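You operate a simulated robot arm through the tools that you are given. There is no shell and no other tool.

Carry out the task below with a simulated two-armed robot. There is one attempt and no reset: what you move stays moved.

Task
Close the air slider, drain the trap bowl dry, open the slider again and set the regulator dial to 5.
Fine: the slider stays closed while the bowl drains; leave the other controls.

The check looks at the end state, three seconds after you hand in, the way a careful person would. Anything else that was tipped, shoved, dropped, spilled or broken makes it a failure.

Robot
Two 7-joint arms with fingered hands on one trunk that stands fixed in place. Base frame: the origin is at the foot of the trunk, x ahead of it, y to its left, z up. Readings come in cm, degrees, newtons and seconds.
The left shoulder is at [2.5, 12.5, 132.8], the right one opposite. With the tool pointing down near the work surface each hand reaches from about 10 to 78 cm from the base axis, measured 20 degrees to its own side. Payload 4 kg a hand.
Tool frame (each hand has its own): the origin (TCP) lies between the finger pads and is the grasp point; the fingertips stand 2.9 cm ahead of it; z points along the fingers, y is the line along which they close. The gripper opens to 10 cm; its body begins 3.4 cm behind the TCP. The gripper is a hand of 5 fingers: y runs from the thumb to the fingers, the wrist lies at [-1.5, -10.5, -17.7] in the tool frame.
Orientation is told as [roll, pitch, yaw] about the base's x, y, z axes, in that order, counted from this pose: with the fingers straight down and the wrist toward the robot, the tool's x, y and z point along [0, 1, 0], [1, 0, 0] and [0, 0, -1] of the base frame.

Tools
- The arms move only by the tool drive_tool. It takes "left_steps", "right_steps" or both (then of equal length, played together; a hand with none holds still); each is a list of rows, each a list of 6 numbers: the shift along the tool's x, y, z in units of 20 mm (1.0 is 20 mm), then the turn, a rotation vector about the tool's x, y, z in units of 6 degrees (1.0 is 6 degrees). In form: [[dx, dy, dz, wx, wy, wz], ...]. A call has 1 to 20 rows; each row shifts and turns the commanded pose from where the row before left it, along the tool's axes as they then stand. A call with a number of a shift or a turn outside -1 to 1 is refused whole. Rows are played at 5 a second. More than 5 cm and 8.6 degrees between two rows, and nothing of the call is played. Where a pose cannot be reached the arm comes as near as it can. A force on the tool above 40 N (or 10 N above the force at the start of the call, whichever is more), or a blocked arm, ends the call early, and 0.2 s more pass. In this call time passes only in rows, and 0.2 s behind the last. It gives the time, the measured TCP pose, the force on the tool (base axes), the opening and the grip force at its end, in the units of the frame above (readings bear some noise), with the torque about the TCP (base axes, N m) and any sound that the robot's microphone picked up.
- Cameras (640 x 400 px; columns grow to the right, rows downward): "scene" is now at [10.33, -6.01, 149.44]; the picture's right is [-0.63, -0.77, 0.00], its down [-0.16, 0.13, -0.98] and it looks along [0.76, -0.62, -0.21] (base axes); focal length 214 px, centre (320, 200). "left" rides on the left gripper at [-6.5, -8.6, -12.1] in its tool frame; the picture's right is [-0.76, -0.31, 0.58], its down [0.59, -0.70, 0.40] and it looks along [0.28, 0.64, 0.71] (tool axes); focal length 247 px, centre (320, 200). "right" rides on the right gripper at [6.6, -8.6, -12.1] in its tool frame; the picture's right is [-0.76, 0.31, -0.58], its down [-0.59, -0.70, 0.40] and it looks along [-0.28, 0.64, 0.71] (tool axes); focal length 247 px, centre (320, 200).
- snapshot(camera): a new picture of that camera. No time passes.
- slide_trunk(by): moves the trunk up (or, below 0, down) by that many cm; the arms and the scene camera ride with it, the base frame stays. It gives what a move gives, with no picture.
- curl_fingers(index, middle, ring, little, thumb_bend, thumb_turn, hand): sets how far each is bent, from 0 (flat) to 100 (curled in); at 30 the hand is open as for a grip, at 70 the pads meet at the TCP. One left out holds its place. A second passes; each finger stops where it meets its share of the squeeze, and holds until it gets a number again. It is the only way to open and close the hand. It gives what a move gives, with no picture; readings hold the bend of each and the force on index, middle, ring, little, thumb and palm. thumb_turn goes from beside the hand (0) to across from the fingers (100), as for a grip.
- turn_head(pan, tilt): turns the head with the scene camera to pan (to the left, within 80 degrees either way) and tilt (down, from -29 to 69), counted from straight ahead of the robot (the tilt from the chest, where the trunk bows). It gives what a move gives.
- point_at(camera, pixels): there is no depth. For up to 12 entries [column, row, z] of the newest picture of that camera ("zoom" is the newest enlarged one), the place [x, y] in the base frame at which the ray of that pixel passes the height z, good to about 0.2 cm. No time passes.
- inspect(camera, box): a new picture of the part [left, top, right, bottom] of that camera's present view, enlarged. No time passes.
- close_job(): hands the job in; it is judged then, once.

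Open the grippers and draw the arms clear of the work before you hand the job in, unless the task says otherwise.

The tools are called after "Emit:" as a command line: name --argument value ..., lists and objects as JSON in quotes. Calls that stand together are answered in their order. drive_tool: Moves the arms, as the interface text tells. Its arguments: {"type":"object","properties":{"left_steps":{"type":"array","items":{"type":"array","items":{"type":"number"}}},"right_steps":{"type":"array","items":{"type":"array","items":{"type":"number"}}}},"required":[]} The other tools are called the same way: slide_trunk (by) moves the trunk up or down; curl_fingers (index, middle, ring, little, thumb_bend, thumb_turn, hand) moves the fingers one by one; turn_head (pan, tilt) turns the head that bears the scene camera; snapshot (camera) takes a picture; point_at (camera, pixels) gives the place at which the rays of pixels pass given heights; inspect (camera, box) takes an enlarged picture of a part of a camera's view; close_job () hands the job in.

At the start:

```text
time: 0.0
left_eef_pos: [44.95, -4.57, 150.08]
left_tcp_rot: [0.0, 0.1, 0.1]
left_ft_force: [0.7, -0.1, -0.1]
left_moment: [0.01, 0.03, -0.02]
left_opening: 9.98
left_grip_force: 0.1
left_shape: jaw
left_bend: [30.0, 30.0, 30.0, 30.0, 30.0, 98.0]
left_finger forces: [0.0, 0.1, 0.1, 0.1, 0.0, 0.0]
right_eef_pos: [38.03, -51.12, 146.64]
right_tcp_rot: [0.1, 0.0, 0.0]
right_ft_force: [-1.1, -0.3, -0.8]
right_moment: [0.02, 0.01, 0.0]
right_opening: 9.97
right_grip_force: 0.1
right_shape: jaw
right_bend: [30.0, 30.0, 30.0, 30.0, 30.0, 98.0]
right_finger forces: [0.0, 0.0, 0.0, 0.0, 0.0, 0.0]
trunk travel left (down, up): [-52.5, 22.2]
head pan, tilt (commanded): [-39.4, 12.2]
```

scene: 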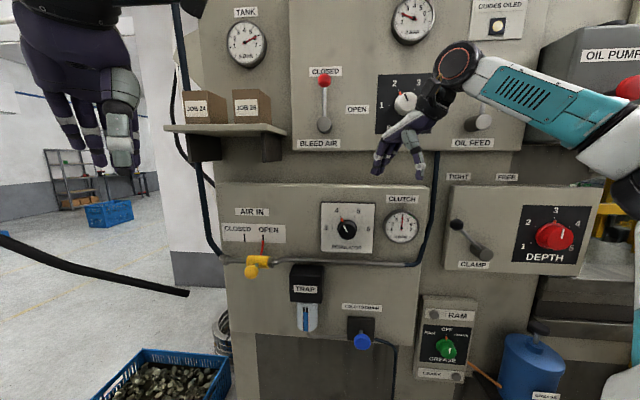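
right: 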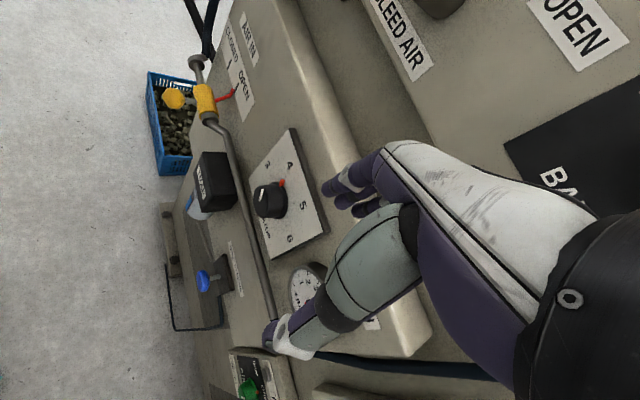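
left: 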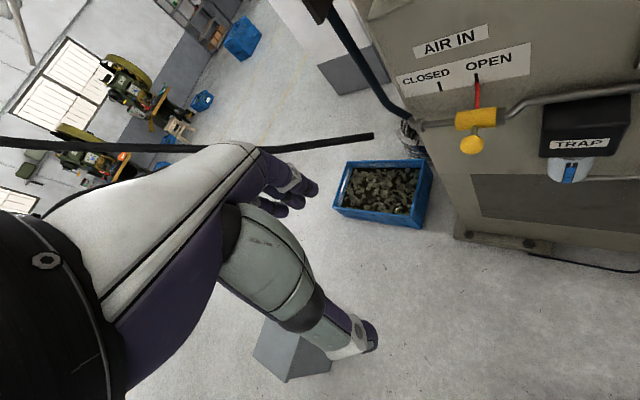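

The scene shows the AIR IN yellow slider near (257,265), TRAP bowl near (306,310), the blue knob near (362,340) with a label, and the regulator dial at (347,228). I enlarge these parts to read them.

Emit:
inspect --camera "scene" --box '[200, 190, 340, 280]'

Emit:
inspect --camera "scene" --box '[270, 250, 410, 360]'

Emit:
inspect --camera "scene" --box '[310, 190, 430, 265]'

Emit:
inspect --camera "left" --box '[380, 20, 640, 200]'

Emit:
inspect --camera "right" --box '[140, 40, 360, 340]'

```text
4.44 times, centred on (270, 235) of scene
```

zoom: 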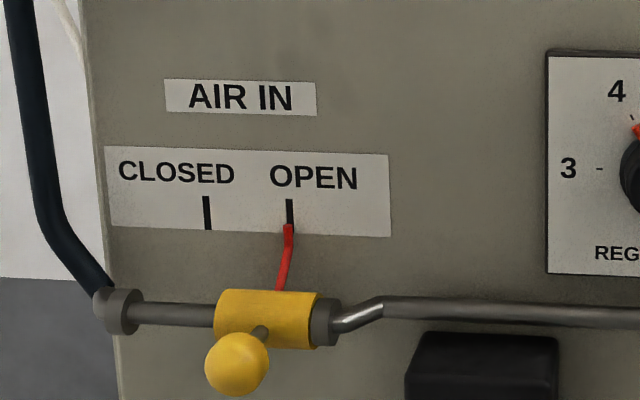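

```text
3.64 times, centred on (340, 305) of scene
```

zoom: 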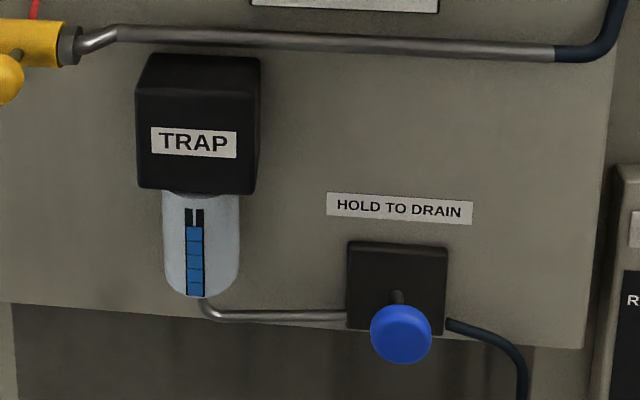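

```text
5.33 times, centred on (370, 228) of scene
```

zoom: 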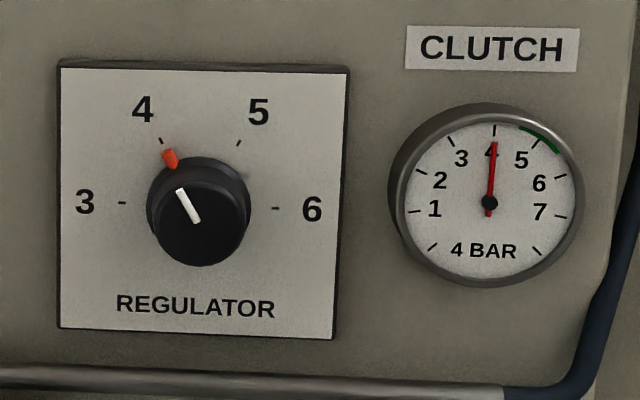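

```text
2.22 times, centred on (510, 110) of left
```

zoom: 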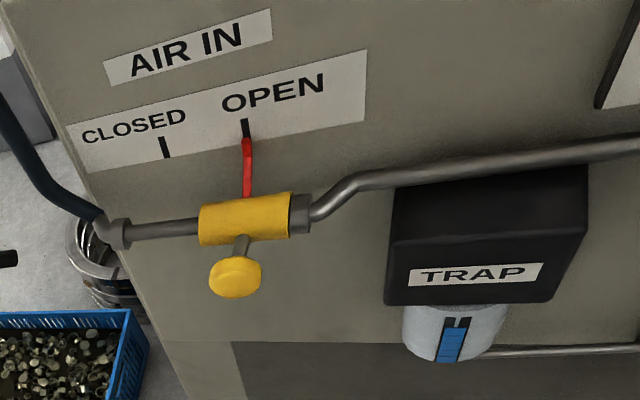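

```text
1.33 times, centred on (250, 190) of right
```

zoom: 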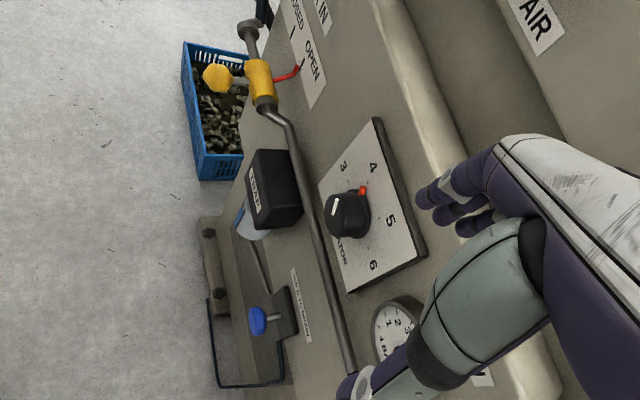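

I have matching features in two cameras (slider ball: scene (251,272), left (472,145), right (173,98); drain knob: scene (362,341), right (203,280); dial: scene (347,231), right (265,200)). I query their rays at two heights to triangulate them.

Emit:
point_at --camera "scene" --pixels '[[251.1, 271.9, 120], [251.1, 271.9, 110], [244.5, 237.7, 125], [263.0, 237.9, 125], [362.3, 341.5, 110], [362.3, 341.5, 100], [346.9, 230.8, 130], [346.9, 230.8, 120], [321.2, 203, 130], [375.6, 204, 130], [320.8, 251.5, 120], [372.8, 253.9, 120]]'

Emit:
point_at --camera "left" --pixels '[[471.7, 144.7, 120], [471.7, 144.7, 110], [439.7, 86.1, 125], [439.7, 86.1, 115], [476.2, 77.1, 125], [476.2, 77.1, 115]]'

Emit:
point_at --camera "right" --pixels '[[172.6, 98.3, 120], [172.6, 98.3, 110], [203.4, 280.2, 110], [203.4, 280.2, 100], [265, 199.8, 130], [265, 199.8, 120], [292.9, 128.3, 130], [292.9, 128.3, 120], [330.5, 229.8, 130], [330.5, 229.8, 120], [270.3, 259.2, 120], [270.3, 259.2, 110]]'

```text
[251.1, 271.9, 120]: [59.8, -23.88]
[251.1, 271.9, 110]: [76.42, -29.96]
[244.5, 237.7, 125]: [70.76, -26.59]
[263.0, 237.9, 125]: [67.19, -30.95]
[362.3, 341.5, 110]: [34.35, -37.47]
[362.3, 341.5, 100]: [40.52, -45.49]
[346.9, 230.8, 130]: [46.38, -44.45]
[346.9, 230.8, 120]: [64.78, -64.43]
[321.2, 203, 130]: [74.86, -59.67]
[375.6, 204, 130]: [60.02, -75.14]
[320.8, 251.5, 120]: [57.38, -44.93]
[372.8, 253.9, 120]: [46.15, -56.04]
```

```text
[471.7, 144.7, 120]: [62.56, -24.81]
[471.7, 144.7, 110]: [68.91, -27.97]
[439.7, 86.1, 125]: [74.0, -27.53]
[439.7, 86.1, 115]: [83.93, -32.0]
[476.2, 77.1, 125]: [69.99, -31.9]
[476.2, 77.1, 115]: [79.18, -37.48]
```

```text
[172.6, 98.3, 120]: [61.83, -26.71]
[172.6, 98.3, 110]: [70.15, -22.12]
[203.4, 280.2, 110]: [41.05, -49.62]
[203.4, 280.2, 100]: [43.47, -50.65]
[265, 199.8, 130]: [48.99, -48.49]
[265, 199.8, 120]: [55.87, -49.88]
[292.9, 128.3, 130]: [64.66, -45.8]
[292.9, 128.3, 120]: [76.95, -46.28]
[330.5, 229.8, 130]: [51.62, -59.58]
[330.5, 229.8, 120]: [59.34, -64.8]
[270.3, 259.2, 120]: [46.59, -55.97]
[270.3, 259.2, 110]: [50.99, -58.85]
```

Triangulation puts the slider ball at about [64.2,-25.5,117.3], the drain knob at [45.2,-51.5,92.5], the dial at [50.5,-48.9,127.8], and the panel faces along [-0.71,0.71,0]. I first lower the left hand and draw the right hand back from the panel, both in free space.

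Emit:
drive_tool --left_steps '[[0, 0, 1, 0, 0, 0], [0, 0, 1, 0, 0, 0], [0, 0, 1, 0, 0, 0], [0, 0, 1, 0, 0, 0], [0, 0, 1, 0, 0, 0], [0, 0, 1, 0, 0, 0], [0, 0, 1, 0, 0, 0], [0, 0, 1, 0, 0, 0]]' --right_steps '[[0.9, -0.9, 0, 0, 0, 0], [0.9, -0.9, 0, 0, 0, 0], [0.9, -0.9, 0, 0, 0, 0], [0.9, -0.9, 0, 0, 0, 0], [0, 0, 1, 0, 0, 0], [0, 0, 1, 0, 0, 0], [0, 0, 1, 0, 0, 0], [0, 0, 1, 0, 0, 0]]'

```text
time: 1.8
left_eef_pos: [44.9, -4.71, 134.01]
left_tcp_rot: [0.0, 0.0, 0.1]
left_ft_force: [0.2, 0.1, -0.6]
left_moment: [0.02, -0.01, 0.01]
left_opening: 10.0
left_grip_force: 0.1
left_shape: jaw
left_bend: [30.0, 30.0, 30.0, 30.0, 30.0, 98.0]
left_finger forces: [0.0, 0.0, 0.0, 0.0, 0.0, 0.0]
right_eef_pos: [31.01, -43.88, 139.12]
right_tcp_rot: [0.0, 0.0, 0.0]
right_ft_force: [1.5, 0.5, -0.1]
right_moment: [-0.02, 0.01, 0.01]
right_opening: 9.99
right_grip_force: 0.0
right_shape: jaw
right_bend: [30.0, 30.0, 30.0, 30.0, 30.0, 98.0]
right_finger forces: [0.1, 0.0, 0.0, 0.1, 0.0, 0.0]
right hand out of reach, approached as far as the arm can: row 6
trunk travel left (down, up): [-52.5, 22.2]
head pan, tilt (commanded): [-39.4, 12.2]
```

Both moved freely (left at [44.9,-4.7,134], right at [31,-43.9,139]). Next the left hand goes down and forward to before the slider and begins turning toward the panel, while the right hand goes straight down in free space in front of the machine.

Emit:
drive_tool --left_steps '[[-0.42, 0.32, 1, 0, 0, 0], [-0.42, 0.32, 1, 0, 0, 0], [-0.42, 0.32, 1, 0, 0, 0], [-0.42, 0.32, 1, 0, 0, 0], [-0.42, 0.32, 1, 0, 0, 0], [-0.42, 0.32, 1, 0, 0, 0], [-0.42, 0.32, 1, 0, 0, 0], [-0.42, 0.32, 1, 0, 0, 0], [0, 0, 0, -0.8325, -0.3448, 0.3448], [0, 0, 0, -0.8325, -0.3448, 0.3448], [0, 0, 0, -0.8325, -0.3448, 0.3448], [0, 0, 0, -0.8325, -0.3448, 0.3448], [0, 0, 0, -0.8325, -0.3448, 0.3448], [0, 0, 0, -0.8325, -0.3448, 0.3448], [0, 0, 0, -0.8325, -0.3448, 0.3448], [0, 0, 0, -0.8325, -0.3448, 0.3448]]' --right_steps '[[0, 0, 1, 0, 0, 0], [0, 0, 1, 0, 0, 0], [0, 0, 1, 0, 0, 0], [0, 0, 1, 0, 0, 0], [0, 0, 1, 0, 0, 0], [0, 0, 1, 0, 0, 0], [0, 0, 1, 0, 0, 0], [0, 0, 1, 0, 0, 0], [0, 0, 1, 0, 0, 0], [0, 0, 1, 0, 0, 0], [0, 0, 1, 0, 0, 0], [0, 0, 1, 0, 0, 0], [0, 0, 1, 0, 0, 0], [0, 0, 1, 0, 0, 0], [0, 0, 1, 0, 0, 0], [0, 0, 1, 0, 0, 0]]'

```text
time: 5.2
left_eef_pos: [49.95, -11.24, 118.16]
left_tcp_rot: [-12.6, -41.7, -12.5]
left_ft_force: [-0.2, -0.1, -0.5]
left_moment: [-0.04, 0.01, -0.01]
left_opening: 9.99
left_grip_force: 0.0
left_shape: jaw
left_bend: [30.0, 30.0, 30.0, 30.0, 30.0, 98.0]
left_finger forces: [0.1, 0.1, 0.0, 0.0, 0.0, 0.1]
right_eef_pos: [30.8, -43.93, 107.2]
right_tcp_rot: [-0.1, 0.1, 0.1]
right_ft_force: [0.3, -0.6, 0.3]
right_moment: [-0.04, 0.0, 0.01]
right_opening: 9.98
right_grip_force: 0.1
right_shape: jaw
right_bend: [30.0, 30.0, 30.0, 30.0, 30.0, 98.0]
right_finger forces: [0.0, 0.0, 0.0, 0.0, 0.0, 0.0]
trunk travel left (down, up): [-52.5, 22.2]
head pan, tilt (commanded): [-39.4, 12.2]
```

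The left hand is midway through its turn and the right is at z=107 with no contact. I finish the left turn (9 rows) and start turning the right hand the same way.

Emit:
drive_tool --left_steps '[[0, 0, 0, -0.8325, -0.3448, 0.3448], [0, 0, 0, -0.8325, -0.3448, 0.3448], [0, 0, 0, -0.8325, -0.3448, 0.3448], [0, 0, 0, -0.8325, -0.3448, 0.3448], [0, 0, 0, -0.8325, -0.3448, 0.3448], [0, 0, 0, -0.8325, -0.3448, 0.3448], [0, 0, 0, -0.8325, -0.3448, 0.3448], [0, 0, 0, -0.8325, -0.3448, 0.3448], [0, 0, 0, -0.8325, -0.3448, 0.3448]]' --right_steps '[[0, 0, 1, 0, 0, 0], [0, 0, 1, 0, 0, 0], [0, 0, 0, -0.8325, -0.3448, 0.3448], [0, 0, 0, -0.8325, -0.3448, 0.3448], [0, 0, 0, -0.8325, -0.3448, 0.3448], [0, 0, 0, -0.8325, -0.3448, 0.3448], [0, 0, 0, -0.8325, -0.3448, 0.3448], [0, 0, 0, -0.8325, -0.3448, 0.3448], [0, 0, 0, -0.8325, -0.3448, 0.3448]]'

Emit:
snapshot --camera "scene"

Emit:
snapshot --camera "left"

```text
time: 7.2
left_eef_pos: [50.15, -11.4, 118.05]
left_tcp_rot: [-176.4, -89.9, 131.4]
left_ft_force: [0.0, -0.8, 0.6]
left_moment: [-0.01, -0.03, -0.04]
left_opening: 9.97
left_grip_force: 0.1
left_shape: jaw
left_bend: [30.0, 30.0, 30.0, 30.0, 30.0, 98.0]
left_finger forces: [0.0, 0.0, 0.0, 0.0, 0.0, 0.0]
right_eef_pos: [30.82, -43.89, 103.25]
right_tcp_rot: [-11.4, -36.4, -11.2]
right_ft_force: [-1.5, -0.4, -0.3]
right_moment: [0.02, 0.0, -0.03]
right_opening: 9.96
right_grip_force: 0.0
right_shape: jaw
right_bend: [30.0, 30.0, 30.0, 30.0, 30.0, 98.0]
right_finger forces: [0.0, 0.0, 0.0, 0.1, 0.0, 0.1]
trunk travel left (down, up): [-52.5, 22.2]
head pan, tilt (commanded): [-39.4, 12.2]
```

```text
taken
```

scene: 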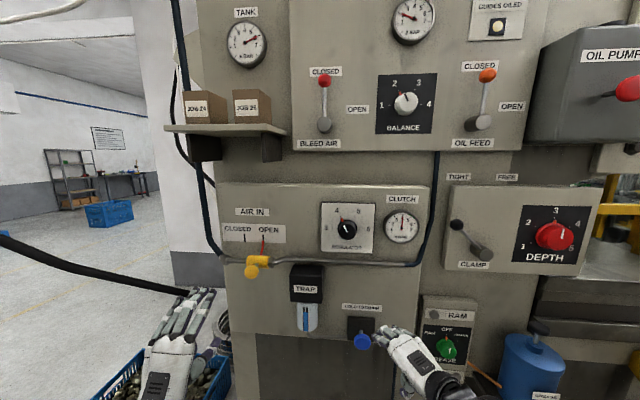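

```text
taken
```

left: 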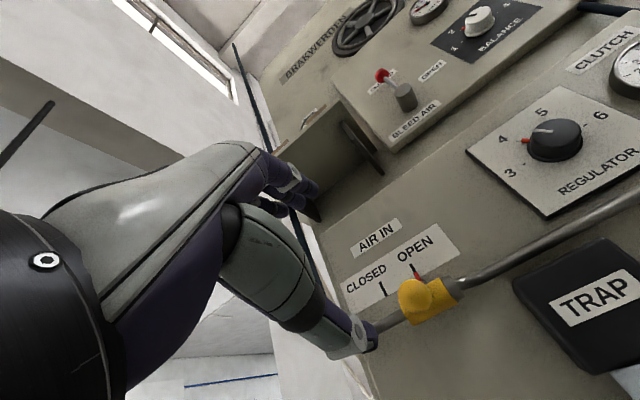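

The left hand now faces the panel with fingers above and thumb below, directly in front of the yellow ball (scene (257,265), left cam (410,300)). I advance it 14 cm along its z toward the ball and finish turning the right hand.

Emit:
drive_tool --left_steps '[[0, -0.05, 1, 0, 0, 0], [0, -0.05, 1, 0, 0, 0], [0, -0.05, 1, 0, 0, 0], [0, -0.05, 1, 0, 0, 0], [0, -0.05, 1, 0, 0, 0], [0, -0.05, 1, 0, 0, 0], [0, -0.05, 1, 0, 0, 0], [0, 0, 0, 0, 0, 0], [0, 0, 0, 0, 0, 0], [0, 0, 0, 0, 0, 0]]' --right_steps '[[0, 0, 0, -0.8325, -0.3448, 0.3448], [0, 0, 0, -0.8325, -0.3448, 0.3448], [0, 0, 0, -0.8325, -0.3448, 0.3448], [0, 0, 0, -0.8325, -0.3448, 0.3448], [0, 0, 0, -0.8325, -0.3448, 0.3448], [0, 0, 0, -0.8325, -0.3448, 0.3448], [0, 0, 0, -0.8325, -0.3448, 0.3448], [0, 0, 0, -0.8325, -0.3448, 0.3448], [0, 0, 0, -0.8325, -0.3448, 0.3448], [0, 0, 0, -0.8325, -0.3448, 0.3448]]'

Emit:
snapshot --camera "scene"

Emit:
snapshot --camera "left"

Emit:
snapshot --camera "right"

```text
time: 9.4
left_eef_pos: [59.86, -21.19, 117.29]
left_tcp_rot: [-156.8, -89.9, 111.8]
left_ft_force: [-0.7, -0.1, -0.2]
left_moment: [0.01, -0.01, 0.04]
left_opening: 10.0
left_grip_force: 0.1
left_shape: jaw
left_bend: [30.0, 30.0, 30.0, 30.0, 30.0, 98.0]
left_finger forces: [0.1, 0.0, 0.1, 0.0, 0.1, 0.0]
right_eef_pos: [30.9, -43.88, 103.31]
right_tcp_rot: [170.7, -89.9, 144.2]
right_ft_force: [0.3, -1.1, -0.6]
right_moment: [0.02, 0.03, 0.01]
right_opening: 9.99
right_grip_force: 0.2
right_shape: jaw
right_bend: [30.0, 30.0, 30.0, 30.0, 30.0, 98.0]
right_finger forces: [0.1, 0.1, 0.0, 0.0, 0.0, 0.0]
trunk travel left (down, up): [-52.5, 22.2]
head pan, tilt (commanded): [-39.4, 12.2]
```

```text
taken
```

scene: 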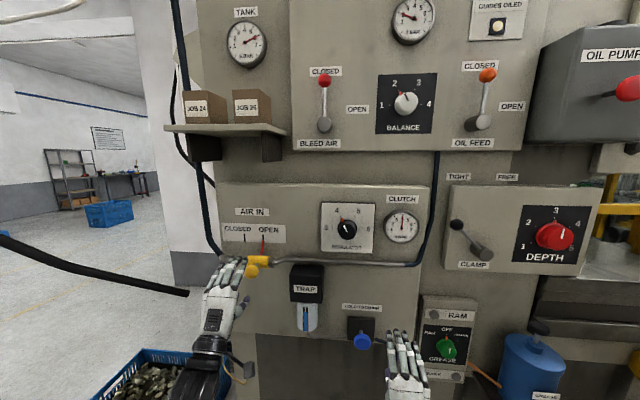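

```text
taken
```

left: 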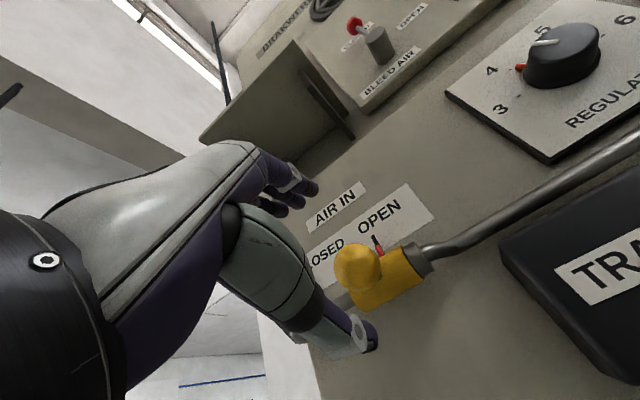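

```text
taken
```

right: 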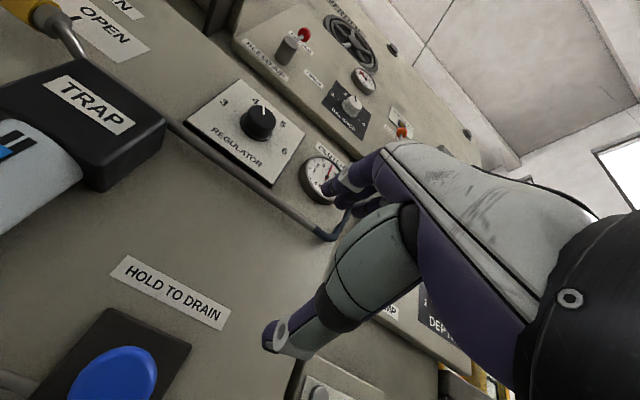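

The ball in the left camera is at (357,266), right where the point 6 cm ahead of the TCP projects, so the hand is lined up. I advance the last 6 cm so the ball lies between fingers and thumb.

Emit:
drive_tool --left_steps '[[0, 0, 1, 0, 0, 0], [0, 0, 1, 0, 0, 0], [0, 0, 0.9, 0, 0, 0]]'

Emit:
snapshot --camera "left"

Emit:
inspect --camera "scene" --box '[180, 200, 340, 300]'

```text
time: 10.2
left_eef_pos: [64.16, -25.51, 117.38]
left_tcp_rot: [-150.7, -90.1, 105.7]
left_ft_force: [0.0, -0.6, -0.3]
left_moment: [0.0, -0.01, 0.01]
left_opening: 9.98
left_grip_force: 0.2
left_shape: jaw
left_bend: [30.0, 30.0, 30.0, 30.0, 30.0, 98.0]
left_finger forces: [0.0, 0.0, 0.0, 0.0, 0.1, 0.0]
right_eef_pos: [30.85, -43.95, 103.04]
right_tcp_rot: [142.3, -90.0, 172.6]
right_ft_force: [0.5, 0.0, -0.1]
right_moment: [-0.03, -0.04, 0.01]
right_opening: 10.0
right_grip_force: 0.1
right_shape: jaw
right_bend: [30.0, 30.0, 30.0, 30.0, 30.0, 98.0]
right_finger forces: [0.0, 0.0, 0.1, 0.0, 0.0, 0.0]
trunk travel left (down, up): [-52.5, 22.2]
head pan, tilt (commanded): [-39.4, 12.2]
```

```text
taken
```

left: 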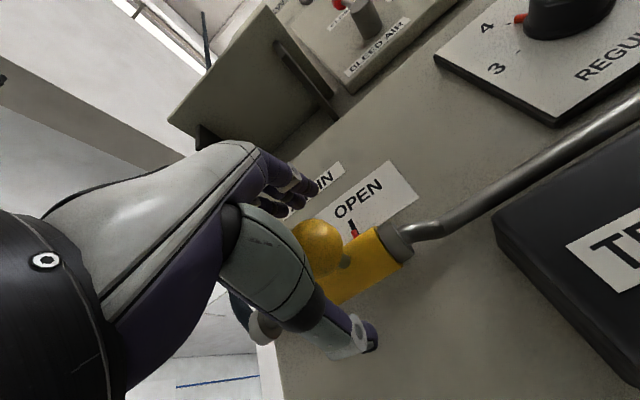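

```text
4.00 times, centred on (260, 250) of scene
```

zoom: 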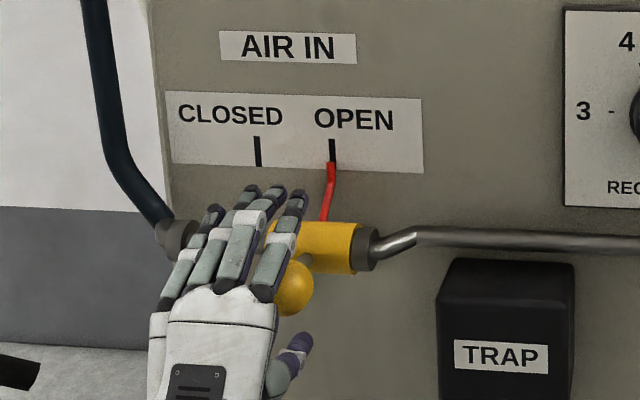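

The TCP is on the ball centre ([64.2,-25.5,117.4]); the ball shows between index/middle and thumb at left cam (318,245). I close the hand on it.

Emit:
curl_fingers --hand "left" --index 70 --middle 70 --ring 70 --little 70 --thumb_bend 70

Emit:
snapshot --camera "left"

Emit:
inspect --camera "scene" --box '[180, 200, 340, 300]'

```text
time: 11.2
left_eef_pos: [64.08, -25.42, 117.33]
left_tcp_rot: [-172.2, -89.8, 127.2]
left_ft_force: [2.4, -2.0, 1.9]
left_moment: [0.03, -0.04, -0.02]
left_opening: 2.39
left_grip_force: 9.4
left_shape: fingers
left_bend: [62.0, 67.0, 70.0, 70.0, 63.0, 97.0]
left_finger forces: [8.0, 2.5, 0.0, 0.0, 8.9, 0.1]
right_eef_pos: [30.98, -43.88, 103.25]
right_tcp_rot: [154.4, -89.9, 160.7]
right_ft_force: [-0.5, 0.1, -0.3]
right_moment: [0.02, -0.02, 0.0]
right_opening: 9.96
right_grip_force: 0.1
right_shape: jaw
right_bend: [30.0, 30.0, 30.0, 30.0, 30.0, 98.0]
right_finger forces: [0.1, 0.0, 0.0, 0.1, 0.0, 0.0]
trunk travel left (down, up): [-52.5, 22.2]
head pan, tilt (commanded): [-39.4, 12.2]
```

```text
taken
```

left: 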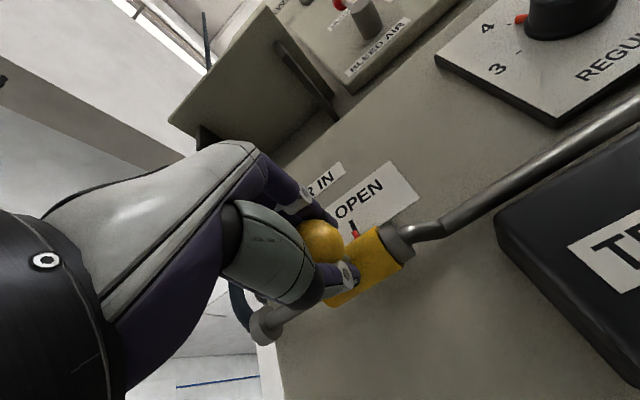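

```text
4.00 times, centred on (260, 250) of scene
```

zoom: 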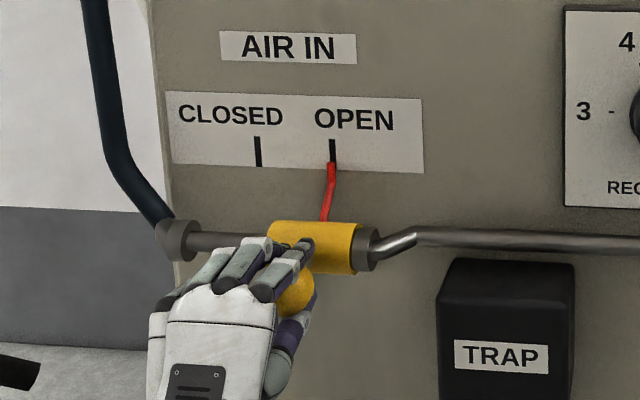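

The grip is firm (index 8 N, thumb 8.9 N) on the ball with the pointer still at OPEN (zoom (332,165)). I slide the ball toward CLOSED along the tool's x.

Emit:
drive_tool --left_steps '[[0.4, 0, 0, 0, 0, 0], [0.4, 0, 0, 0, 0, 0], [0.4, 0, 0, 0, 0, 0], [0.4, 0, 0, 0, 0, 0]]'

Emit:
inspect --camera "scene" --box '[180, 200, 340, 300]'

```text
time: 12.2
left_eef_pos: [66.25, -23.12, 117.28]
left_tcp_rot: [-155.8, -89.7, 110.8]
left_ft_force: [3.0, -4.3, 3.7]
left_moment: [0.0, -0.04, 0.01]
left_opening: 2.41
left_grip_force: 10.5
left_shape: fingers
left_bend: [62.0, 68.0, 70.0, 70.0, 63.0, 97.0]
left_finger forces: [9.0, 2.9, 0.0, 0.1, 8.8, 0.1]
right_eef_pos: [30.98, -43.82, 103.16]
right_tcp_rot: [128.8, -90.0, -173.9]
right_ft_force: [0.2, 0.2, -0.1]
right_moment: [0.02, 0.0, -0.01]
right_opening: 10.0
right_grip_force: 0.1
right_shape: jaw
right_bend: [30.0, 30.0, 30.0, 30.0, 30.0, 98.0]
right_finger forces: [0.0, 0.0, 0.0, 0.0, 0.0, 0.0]
trunk travel left (down, up): [-52.5, 22.2]
head pan, tilt (commanded): [-39.4, 12.2]
```

```text
4.00 times, centred on (260, 250) of scene
```

zoom: 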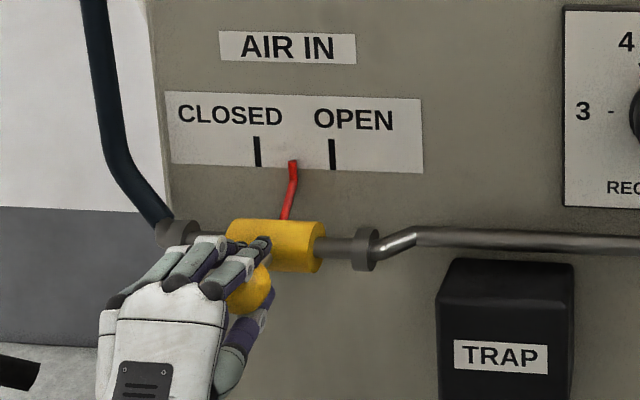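

The slider follows well: the pointer is now at zoom (293,165), halfway, with CLOSED at (257,150). I continue about 3 cm more.

Emit:
drive_tool --left_steps '[[0.4, 0, 0, 0, 0, 0], [0.4, 0, 0, 0, 0, 0], [0.4, 0, 0, 0, 0, 0], [0.3, 0, 0, 0, 0, 0]]'

Emit:
inspect --camera "scene" --box '[180, 200, 340, 300]'

```text
time: 13.2
left_eef_pos: [68.37, -20.99, 117.31]
left_tcp_rot: [-167.7, -89.9, 122.7]
left_ft_force: [1.0, -2.6, 1.1]
left_moment: [0.01, -0.02, 0.0]
left_opening: 2.4
left_grip_force: 10.0
left_shape: fingers
left_bend: [62.0, 68.0, 70.0, 70.0, 63.0, 97.0]
left_finger forces: [8.4, 2.7, 0.0, 0.0, 9.2, 0.0]
right_eef_pos: [30.79, -43.79, 103.11]
right_tcp_rot: [141.1, -89.9, 173.9]
right_ft_force: [0.0, -0.3, 0.1]
right_moment: [0.0, -0.02, -0.01]
right_opening: 9.98
right_grip_force: 0.1
right_shape: jaw
right_bend: [30.0, 30.0, 30.0, 30.0, 30.0, 98.0]
right_finger forces: [0.0, 0.0, 0.0, 0.0, 0.0, 0.0]
trunk travel left (down, up): [-52.5, 22.2]
head pan, tilt (commanded): [-39.4, 12.2]
```

```text
4.00 times, centred on (260, 250) of scene
```

zoom: 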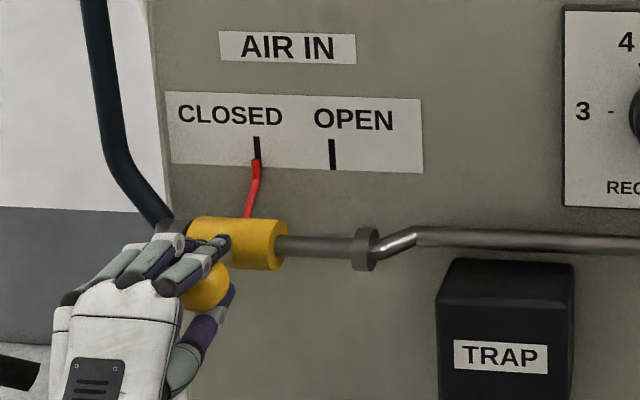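

The pointer now stands on the CLOSED mark (zoom (257,160)). I nudge a further few mm to check it sits at its stop, watching the force and the gauge.

Emit:
drive_tool --left_steps '[[0.1, 0, 0, 0, 0, 0], [0.1, 0, 0, 0, 0, 0]]'

Emit:
inspect --camera "scene" --box '[180, 200, 340, 300]'

Emit:
inspect --camera "scene" --box '[310, 190, 430, 265]'

```text
time: 13.8
left_eef_pos: [68.51, -21.0, 117.5]
left_tcp_rot: [133.3, -89.8, -178.5]
left_ft_force: [-5.3, -6.9, 0.2]
left_moment: [0.04, -0.08, -0.06]
left_opening: 2.38
left_grip_force: 10.8
left_shape: fingers
left_bend: [62.0, 68.0, 70.0, 70.0, 63.0, 97.0]
left_finger forces: [10.5, 1.5, 0.0, 0.0, 10.1, 0.1]
right_eef_pos: [30.87, -43.92, 103.24]
right_tcp_rot: [116.1, -89.9, -161.2]
right_ft_force: [-0.6, -0.4, -0.2]
right_moment: [-0.03, -0.01, -0.01]
right_opening: 9.97
right_grip_force: 0.0
right_shape: jaw
right_bend: [30.0, 30.0, 30.0, 30.0, 30.0, 98.0]
right_finger forces: [0.0, 0.1, 0.0, 0.0, 0.0, 0.0]
trunk travel left (down, up): [-52.5, 22.2]
head pan, tilt (commanded): [-39.4, 12.2]
```

```text
4.00 times, centred on (260, 250) of scene
```

zoom: 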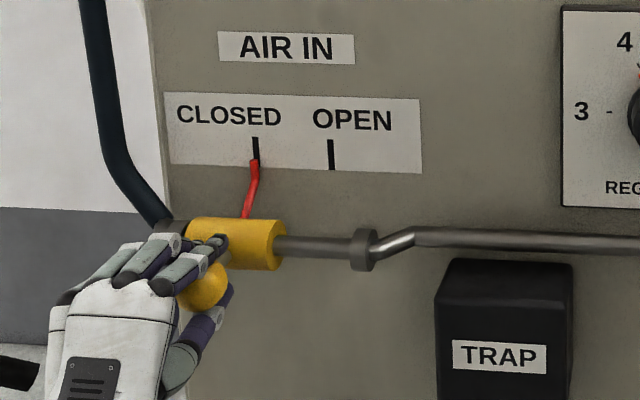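

```text
5.33 times, centred on (370, 228) of scene
```

zoom: 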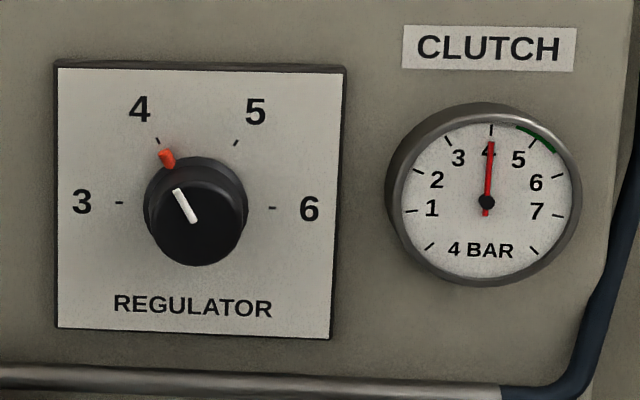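

The slider resists at its stop (about 8 N) with the pointer on CLOSED, so air is closed. I keep the left hand holding it (relaxed slightly), and shape the right hand into a closed fingertip pusher for the drain knob.

Emit:
curl_fingers --hand "right" --index 70 --middle 70 --ring 70 --little 70 --thumb_bend 70

Emit:
drive_tool --left_steps '[[-0.1, 0, 0, 0, 0, 0], [0, 0, 0, 0, 0, 0], [0, 0, 0, 0, 0, 0], [0, 0, 0, 0, 0, 0], [0, 0, 0, 0, 0, 0], [0, 0, 0, 0, 0, 0]]' --right_steps '[[0.417, -0.875, 0, 0, 0, 0], [0.417, -0.875, 0, 0, 0, 0], [0.417, -0.875, 0, 0, 0, 0], [0.417, -0.875, 0, 0, 0, 0], [0.417, -0.875, 0, 0, 0, 0], [0.417, -0.875, 0, 0, 0, 0]]'

Emit:
snapshot --camera "right"

Emit:
snapshot --camera "scene"

```text
time: 14.8
left_eef_pos: [68.62, -20.85, 117.33]
left_tcp_rot: [139.4, -89.9, 175.8]
left_ft_force: [-5.9, -8.3, -1.0]
left_moment: [0.06, -0.1, -0.07]
left_opening: 2.42
left_grip_force: 11.0
left_shape: fingers
left_bend: [62.0, 68.0, 70.0, 70.0, 63.0, 96.0]
left_finger forces: [10.4, 1.3, 0.0, 0.1, 10.3, 0.0]
right_eef_pos: [30.78, -43.96, 103.09]
right_tcp_rot: [114.2, -89.9, -159.2]
right_ft_force: [0.5, -0.4, 0.0]
right_moment: [0.02, -0.01, -0.02]
right_opening: 0.2
right_grip_force: 0.0
right_shape: fingers
right_bend: [70.0, 70.0, 70.0, 70.0, 70.0, 98.0]
right_finger forces: [0.0, 0.0, 0.0, 0.0, 0.0, 0.0]
trunk travel left (down, up): [-52.5, 22.2]
head pan, tilt (commanded): [-39.4, 12.2]
```

```text
time: 16.2
left_eef_pos: [68.63, -21.01, 117.39]
left_tcp_rot: [-169.5, -89.9, 124.4]
left_ft_force: [-5.3, -2.8, -0.3]
left_moment: [0.1, -0.04, -0.05]
left_opening: 2.35
left_grip_force: 10.9
left_shape: fingers
left_bend: [63.0, 68.0, 70.0, 70.0, 64.0, 97.0]
left_finger forces: [10.0, 1.9, 0.0, 0.0, 9.9, 0.1]
right_eef_pos: [34.39, -40.32, 92.58]
right_tcp_rot: [158.9, -89.8, 155.9]
right_ft_force: [-0.8, 0.5, 0.2]
right_moment: [0.01, -0.02, -0.02]
right_opening: 0.16
right_grip_force: 0.0
right_shape: fingers
right_bend: [70.0, 70.0, 70.0, 70.0, 70.0, 98.0]
right_finger forces: [0.0, 0.1, 0.0, 0.0, 0.1, 0.0]
trunk travel left (down, up): [-52.5, 22.2]
head pan, tilt (commanded): [-39.4, 12.2]
```

```text
taken
```

right: 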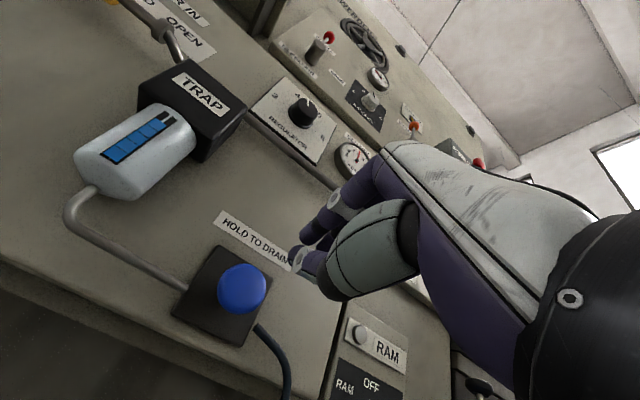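

```text
taken
```

scene: 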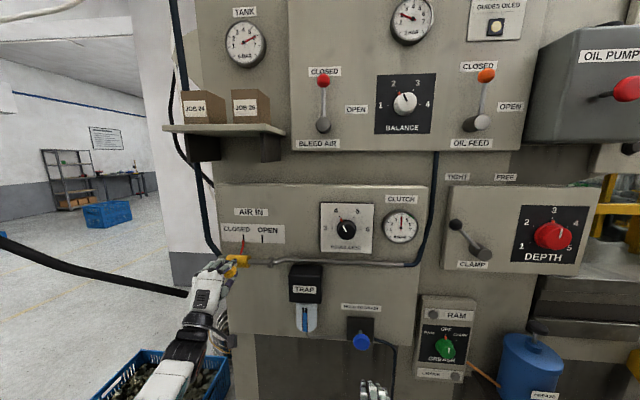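

Right camera shows the blue knob at (242,288), almost on the right tool's z axis and about 0.6 cm lower than the TCP; the fingertips are about 13 cm short of it. I advance 11 cm.

Emit:
drive_tool --right_steps '[[0, -0.05, 0.917, 0, 0, 0], [0, -0.05, 0.917, 0, 0, 0], [0, -0.05, 0.917, 0, 0, 0], [0, -0.05, 0.917, 0, 0, 0], [0, -0.05, 0.917, 0, 0, 0], [0, -0.05, 0.917, 0, 0, 0]]'

Emit:
snapshot --camera "right"

Emit:
inspect --camera "scene" --box '[260, 250, 420, 350]'

```text
time: 17.6
left_eef_pos: [68.63, -20.93, 117.46]
left_tcp_rot: [129.0, -90.0, -173.8]
left_ft_force: [-0.9, -5.4, 0.0]
left_moment: [0.04, -0.02, -0.02]
left_opening: 2.41
left_grip_force: 10.9
left_shape: fingers
left_bend: [63.0, 68.0, 70.0, 70.0, 64.0, 97.0]
left_finger forces: [9.5, 1.7, 0.0, 0.1, 10.6, 0.0]
right_eef_pos: [42.16, -48.19, 92.11]
right_tcp_rot: [135.7, -89.8, 179.5]
right_ft_force: [0.4, -0.4, 0.1]
right_moment: [-0.01, 0.01, -0.02]
right_opening: 0.17
right_grip_force: 0.1
right_shape: fingers
right_bend: [70.0, 70.0, 70.0, 70.0, 70.0, 98.0]
right_finger forces: [0.1, 0.0, 0.1, 0.1, 0.0, 0.1]
trunk travel left (down, up): [-52.5, 22.2]
head pan, tilt (commanded): [-39.4, 12.2]
```

```text
taken
```

right: 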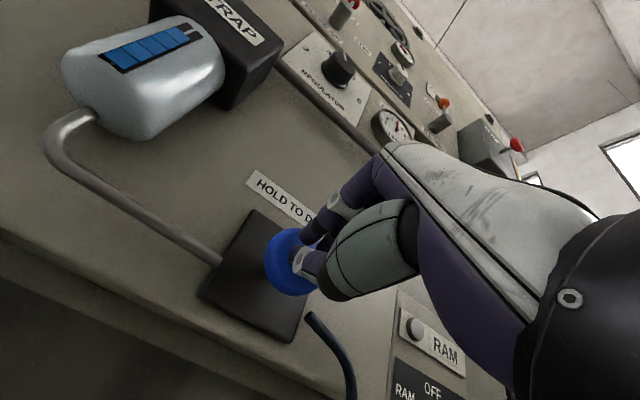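

```text
4.00 times, centred on (340, 300) of scene
```

zoom: 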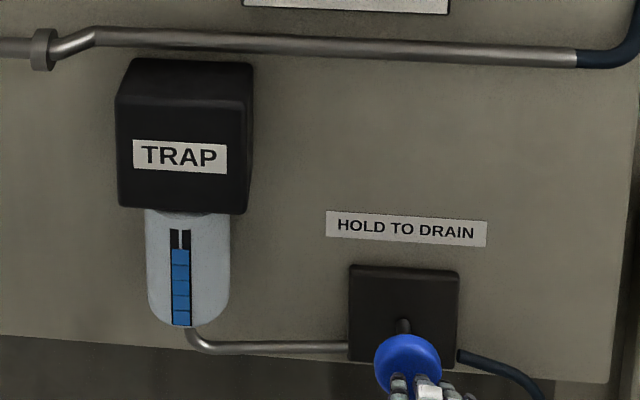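

The fingertips (right cam (305,255)) are just in front of the blue knob's face (290,262). I press in small steps and watch the force.

Emit:
drive_tool --right_steps '[[0, 0, 0.3, 0, 0, 0], [0, 0, 0.3, 0, 0, 0], [0, 0, 0.3, 0, 0, 0], [0, 0, 0.2, 0, 0, 0]]'

Emit:
snapshot --camera "right"

Emit:
inspect --camera "scene" --box '[260, 250, 420, 350]'

```text
time: 18.6
left_eef_pos: [68.43, -20.95, 117.43]
left_tcp_rot: [161.7, -89.9, 153.3]
left_ft_force: [0.1, -7.8, 0.9]
left_moment: [0.02, -0.1, -0.04]
left_opening: 2.4
left_grip_force: 10.9
left_shape: fingers
left_bend: [63.0, 68.0, 70.0, 70.0, 64.0, 97.0]
left_finger forces: [10.0, 2.4, 0.1, 0.0, 10.0, 0.1]
right_eef_pos: [43.75, -49.66, 92.04]
right_tcp_rot: [89.7, -89.9, -134.7]
right_ft_force: [-3.4, 4.0, -1.4]
right_moment: [0.04, 0.08, 0.06]
right_opening: 0.1
right_grip_force: 2.5
right_shape: fingers
right_bend: [70.0, 70.0, 70.0, 70.0, 70.0, 98.0]
right_finger forces: [0.0, 0.2, 0.0, 0.0, 5.7, 0.1]
trunk travel left (down, up): [-52.5, 22.2]
head pan, tilt (commanded): [-39.4, 12.2]
heard: click
```

```text
taken
```

right: 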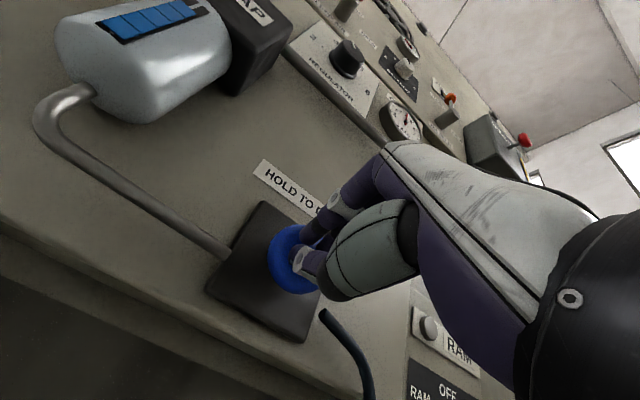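

```text
4.00 times, centred on (340, 300) of scene
```

zoom: 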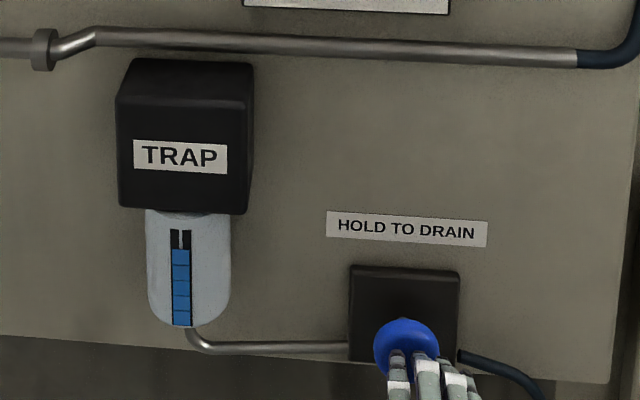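

A click was heard, force is about 5 N, and the knob moved in. I hold for a couple of seconds and check the bowl level (now five blue segments, top at zoom (181,250)).

Emit:
drive_tool --right_steps '[[0, 0, 0.1, 0, 0, 0], [0, 0, 0, 0, 0, 0], [0, 0, 0, 0, 0, 0], [0, 0, 0, 0, 0, 0], [0, 0, 0, 0, 0, 0], [0, 0, 0, 0, 0, 0], [0, 0, 0, 0, 0, 0], [0, 0, 0, 0, 0, 0]]'

Emit:
inspect --camera "scene" --box '[260, 250, 420, 350]'

```text
time: 20.4
left_eef_pos: [68.62, -20.77, 117.46]
left_tcp_rot: [167.0, -89.9, 148.1]
left_ft_force: [0.5, -7.2, 0.5]
left_moment: [-0.01, -0.08, -0.01]
left_opening: 2.38
left_grip_force: 11.6
left_shape: fingers
left_bend: [63.0, 68.0, 70.0, 70.0, 64.0, 97.0]
left_finger forces: [9.4, 2.3, 0.0, 0.0, 10.8, 0.0]
right_eef_pos: [43.76, -49.87, 92.11]
right_tcp_rot: [121.0, -90.0, -165.9]
right_ft_force: [-8.7, 8.6, -4.1]
right_moment: [0.13, 0.18, 0.08]
right_opening: 0.16
right_grip_force: 6.0
right_shape: fingers
right_bend: [70.0, 70.0, 70.0, 70.0, 69.0, 98.0]
right_finger forces: [0.0, 0.3, 0.1, 0.1, 11.7, 0.0]
trunk travel left (down, up): [-52.5, 22.2]
head pan, tilt (commanded): [-39.4, 12.2]
```

```text
4.00 times, centred on (340, 300) of scene
```

zoom: 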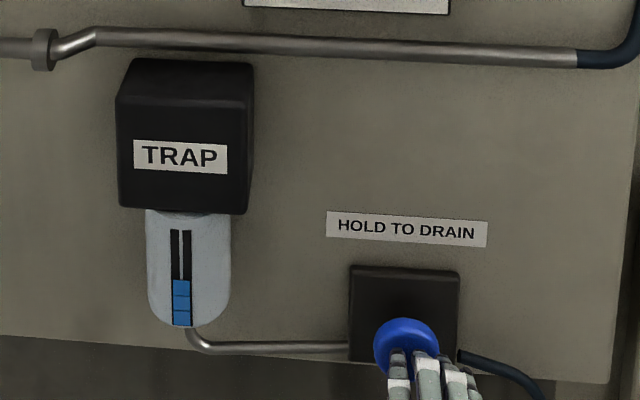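

The level dropped to three segments (top at zoom (181,280)), so draining works. I keep holding.

Emit:
drive_tool --right_steps '[[0, 0, 0, 0, 0, 0], [0, 0, 0, 0, 0, 0], [0, 0, 0, 0, 0, 0], [0, 0, 0, 0, 0, 0], [0, 0, 0, 0, 0, 0], [0, 0, 0, 0, 0, 0], [0, 0, 0, 0, 0, 0], [0, 0, 0, 0, 0, 0], [0, 0, 0, 0, 0, 0], [0, 0, 0, 0, 0, 0], [0, 0, 0, 0, 0, 0], [0, 0, 0, 0, 0, 0], [0, 0, 0, 0, 0, 0], [0, 0, 0, 0, 0, 0], [0, 0, 0, 0, 0, 0]]'

Emit:
inspect --camera "scene" --box '[260, 250, 420, 350]'

Emit:
snapshot --camera "right"

```text
time: 23.6
left_eef_pos: [68.57, -20.88, 117.45]
left_tcp_rot: [170.8, -89.9, 144.1]
left_ft_force: [1.2, -7.7, -0.7]
left_moment: [-0.05, -0.12, -0.03]
left_opening: 2.4
left_grip_force: 11.0
left_shape: fingers
left_bend: [63.0, 68.0, 70.0, 70.0, 64.0, 97.0]
left_finger forces: [9.0, 2.2, 0.0, 0.1, 10.8, 0.0]
right_eef_pos: [43.76, -49.85, 92.07]
right_tcp_rot: [130.8, -90.0, -175.7]
right_ft_force: [-9.2, 9.1, -3.7]
right_moment: [0.15, 0.19, 0.09]
right_opening: 0.14
right_grip_force: 7.2
right_shape: fingers
right_bend: [70.0, 70.0, 70.0, 70.0, 69.0, 98.0]
right_finger forces: [0.0, 0.2, 0.0, 0.1, 12.9, 0.1]
trunk travel left (down, up): [-52.5, 22.2]
head pan, tilt (commanded): [-39.4, 12.2]
```

```text
4.00 times, centred on (340, 300) of scene
```

zoom: 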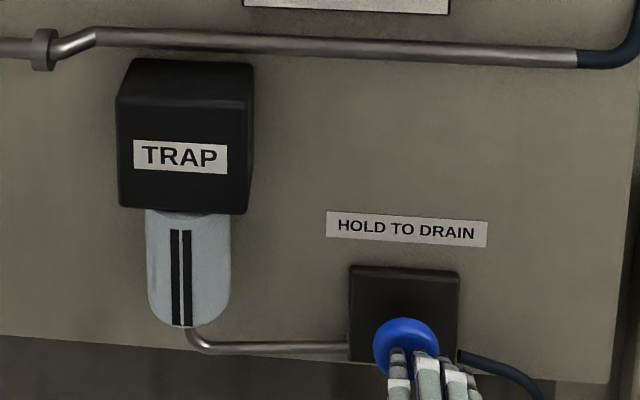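

```text
taken
```

right: 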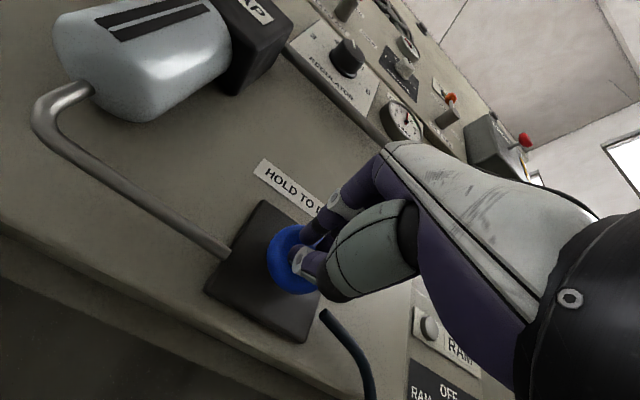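

No blue remains in the sight strip in either camera. I hold 2 s more to be sure it is dry, then draw the right hand straight back 8 cm so the knob springs out.

Emit:
drive_tool --right_steps '[[0, 0, 0, 0, 0, 0], [0, 0, 0, 0, 0, 0], [0, 0, 0, 0, 0, 0], [0, 0, 0, 0, 0, 0], [0, 0, 0, 0, 0, 0], [0, 0, 0, 0, 0, 0], [0, 0, 0, 0, 0, 0], [0, 0, 0, 0, 0, 0], [0, 0, 0, 0, 0, 0], [0, 0, 0, 0, 0, 0], [0, 0, -0.5, 0, 0, 0], [0, 0, -0.5, 0, 0, 0], [0, 0, -1, 0, 0, 0], [0, 0, -1, 0, 0, 0], [0, 0, -1, 0, 0, 0], [0, 0, -1, 0, 0, 0]]'

Emit:
snapshot --camera "scene"

Emit:
inspect --camera "scene" --box '[260, 250, 420, 350]'

Emit:
snapshot --camera "right"

```text
time: 27.0
left_eef_pos: [68.46, -20.99, 117.46]
left_tcp_rot: [168.1, -89.9, 147.0]
left_ft_force: [-2.3, -3.7, 0.7]
left_moment: [0.0, -0.04, -0.02]
left_opening: 2.41
left_grip_force: 10.4
left_shape: fingers
left_bend: [63.0, 68.0, 70.0, 70.0, 64.0, 97.0]
left_finger forces: [10.0, 2.0, 0.1, 0.0, 9.2, 0.0]
right_eef_pos: [36.7, -42.88, 92.07]
right_tcp_rot: [138.0, -89.8, 177.0]
right_ft_force: [0.5, -0.7, 0.7]
right_moment: [0.01, -0.01, 0.02]
right_opening: 0.16
right_grip_force: 0.0
right_shape: fingers
right_bend: [70.0, 70.0, 70.0, 70.0, 70.0, 97.0]
right_finger forces: [0.1, 0.0, 0.0, 0.1, 0.0, 0.1]
trunk travel left (down, up): [-52.5, 22.2]
head pan, tilt (commanded): [-39.4, 12.2]
```

```text
taken
```

scene: 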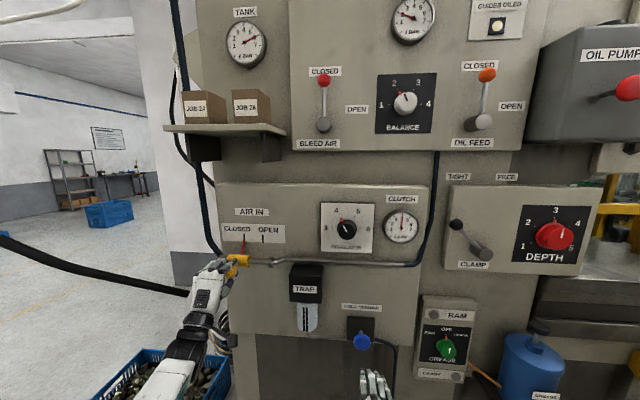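

```text
4.00 times, centred on (340, 300) of scene
```

zoom: 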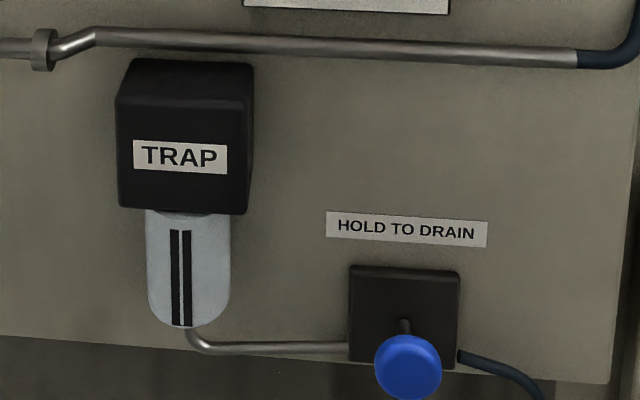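

```text
taken
```

right: 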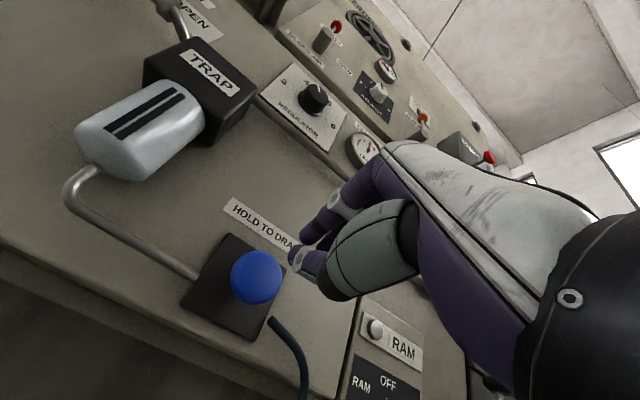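

The bowl is dry and the drain knob has sprung back out. Now I slide the left hand back toward OPEN (tool -x, about 6.4 cm).

Emit:
drive_tool --left_steps '[[-0.4, 0, 0, 0, 0, 0], [-0.4, 0, 0, 0, 0, 0], [-0.4, 0, 0, 0, 0, 0], [-0.4, 0, 0, 0, 0, 0], [-0.4, 0, 0, 0, 0, 0], [-0.4, 0, 0, 0, 0, 0], [-0.4, 0, 0, 0, 0, 0], [-0.35, 0, 0, 0, 0, 0]]'

Emit:
inspect --camera "scene" --box '[180, 200, 340, 300]'

Emit:
inspect --camera "right" --box '[240, 40, 400, 180]'

```text
time: 28.8
left_eef_pos: [64.19, -25.37, 117.38]
left_tcp_rot: [-159.8, -89.9, 114.8]
left_ft_force: [1.5, -0.2, 2.8]
left_moment: [-0.03, -0.08, -0.01]
left_opening: 2.36
left_grip_force: 10.0
left_shape: fingers
left_bend: [63.0, 68.0, 70.0, 70.0, 64.0, 97.0]
left_finger forces: [9.4, 2.6, 0.1, 0.0, 9.0, 0.1]
right_eef_pos: [36.83, -42.77, 92.13]
right_tcp_rot: [167.2, -90.0, 147.7]
right_ft_force: [0.1, 0.5, 0.5]
right_moment: [0.0, -0.01, -0.01]
right_opening: 0.15
right_grip_force: 0.0
right_shape: fingers
right_bend: [70.0, 70.0, 70.0, 70.0, 70.0, 97.0]
right_finger forces: [0.0, 0.1, 0.0, 0.0, 0.0, 0.1]
trunk travel left (down, up): [-52.5, 22.2]
head pan, tilt (commanded): [-39.4, 12.2]
```

```text
4.00 times, centred on (260, 250) of scene
```

zoom: 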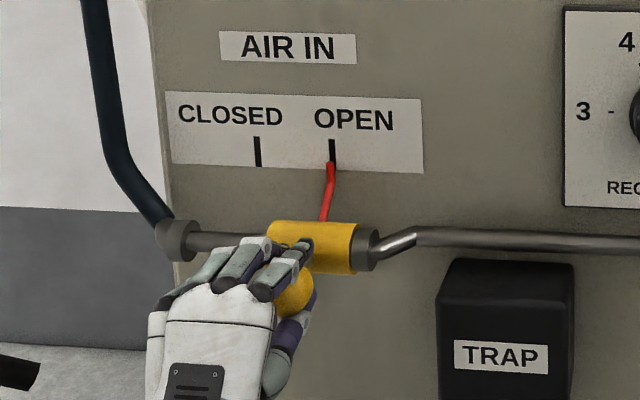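

```text
2.86 times, centred on (320, 110) of right
```

zoom: 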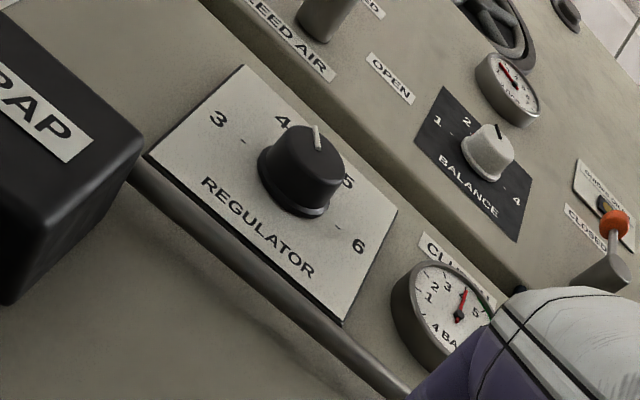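

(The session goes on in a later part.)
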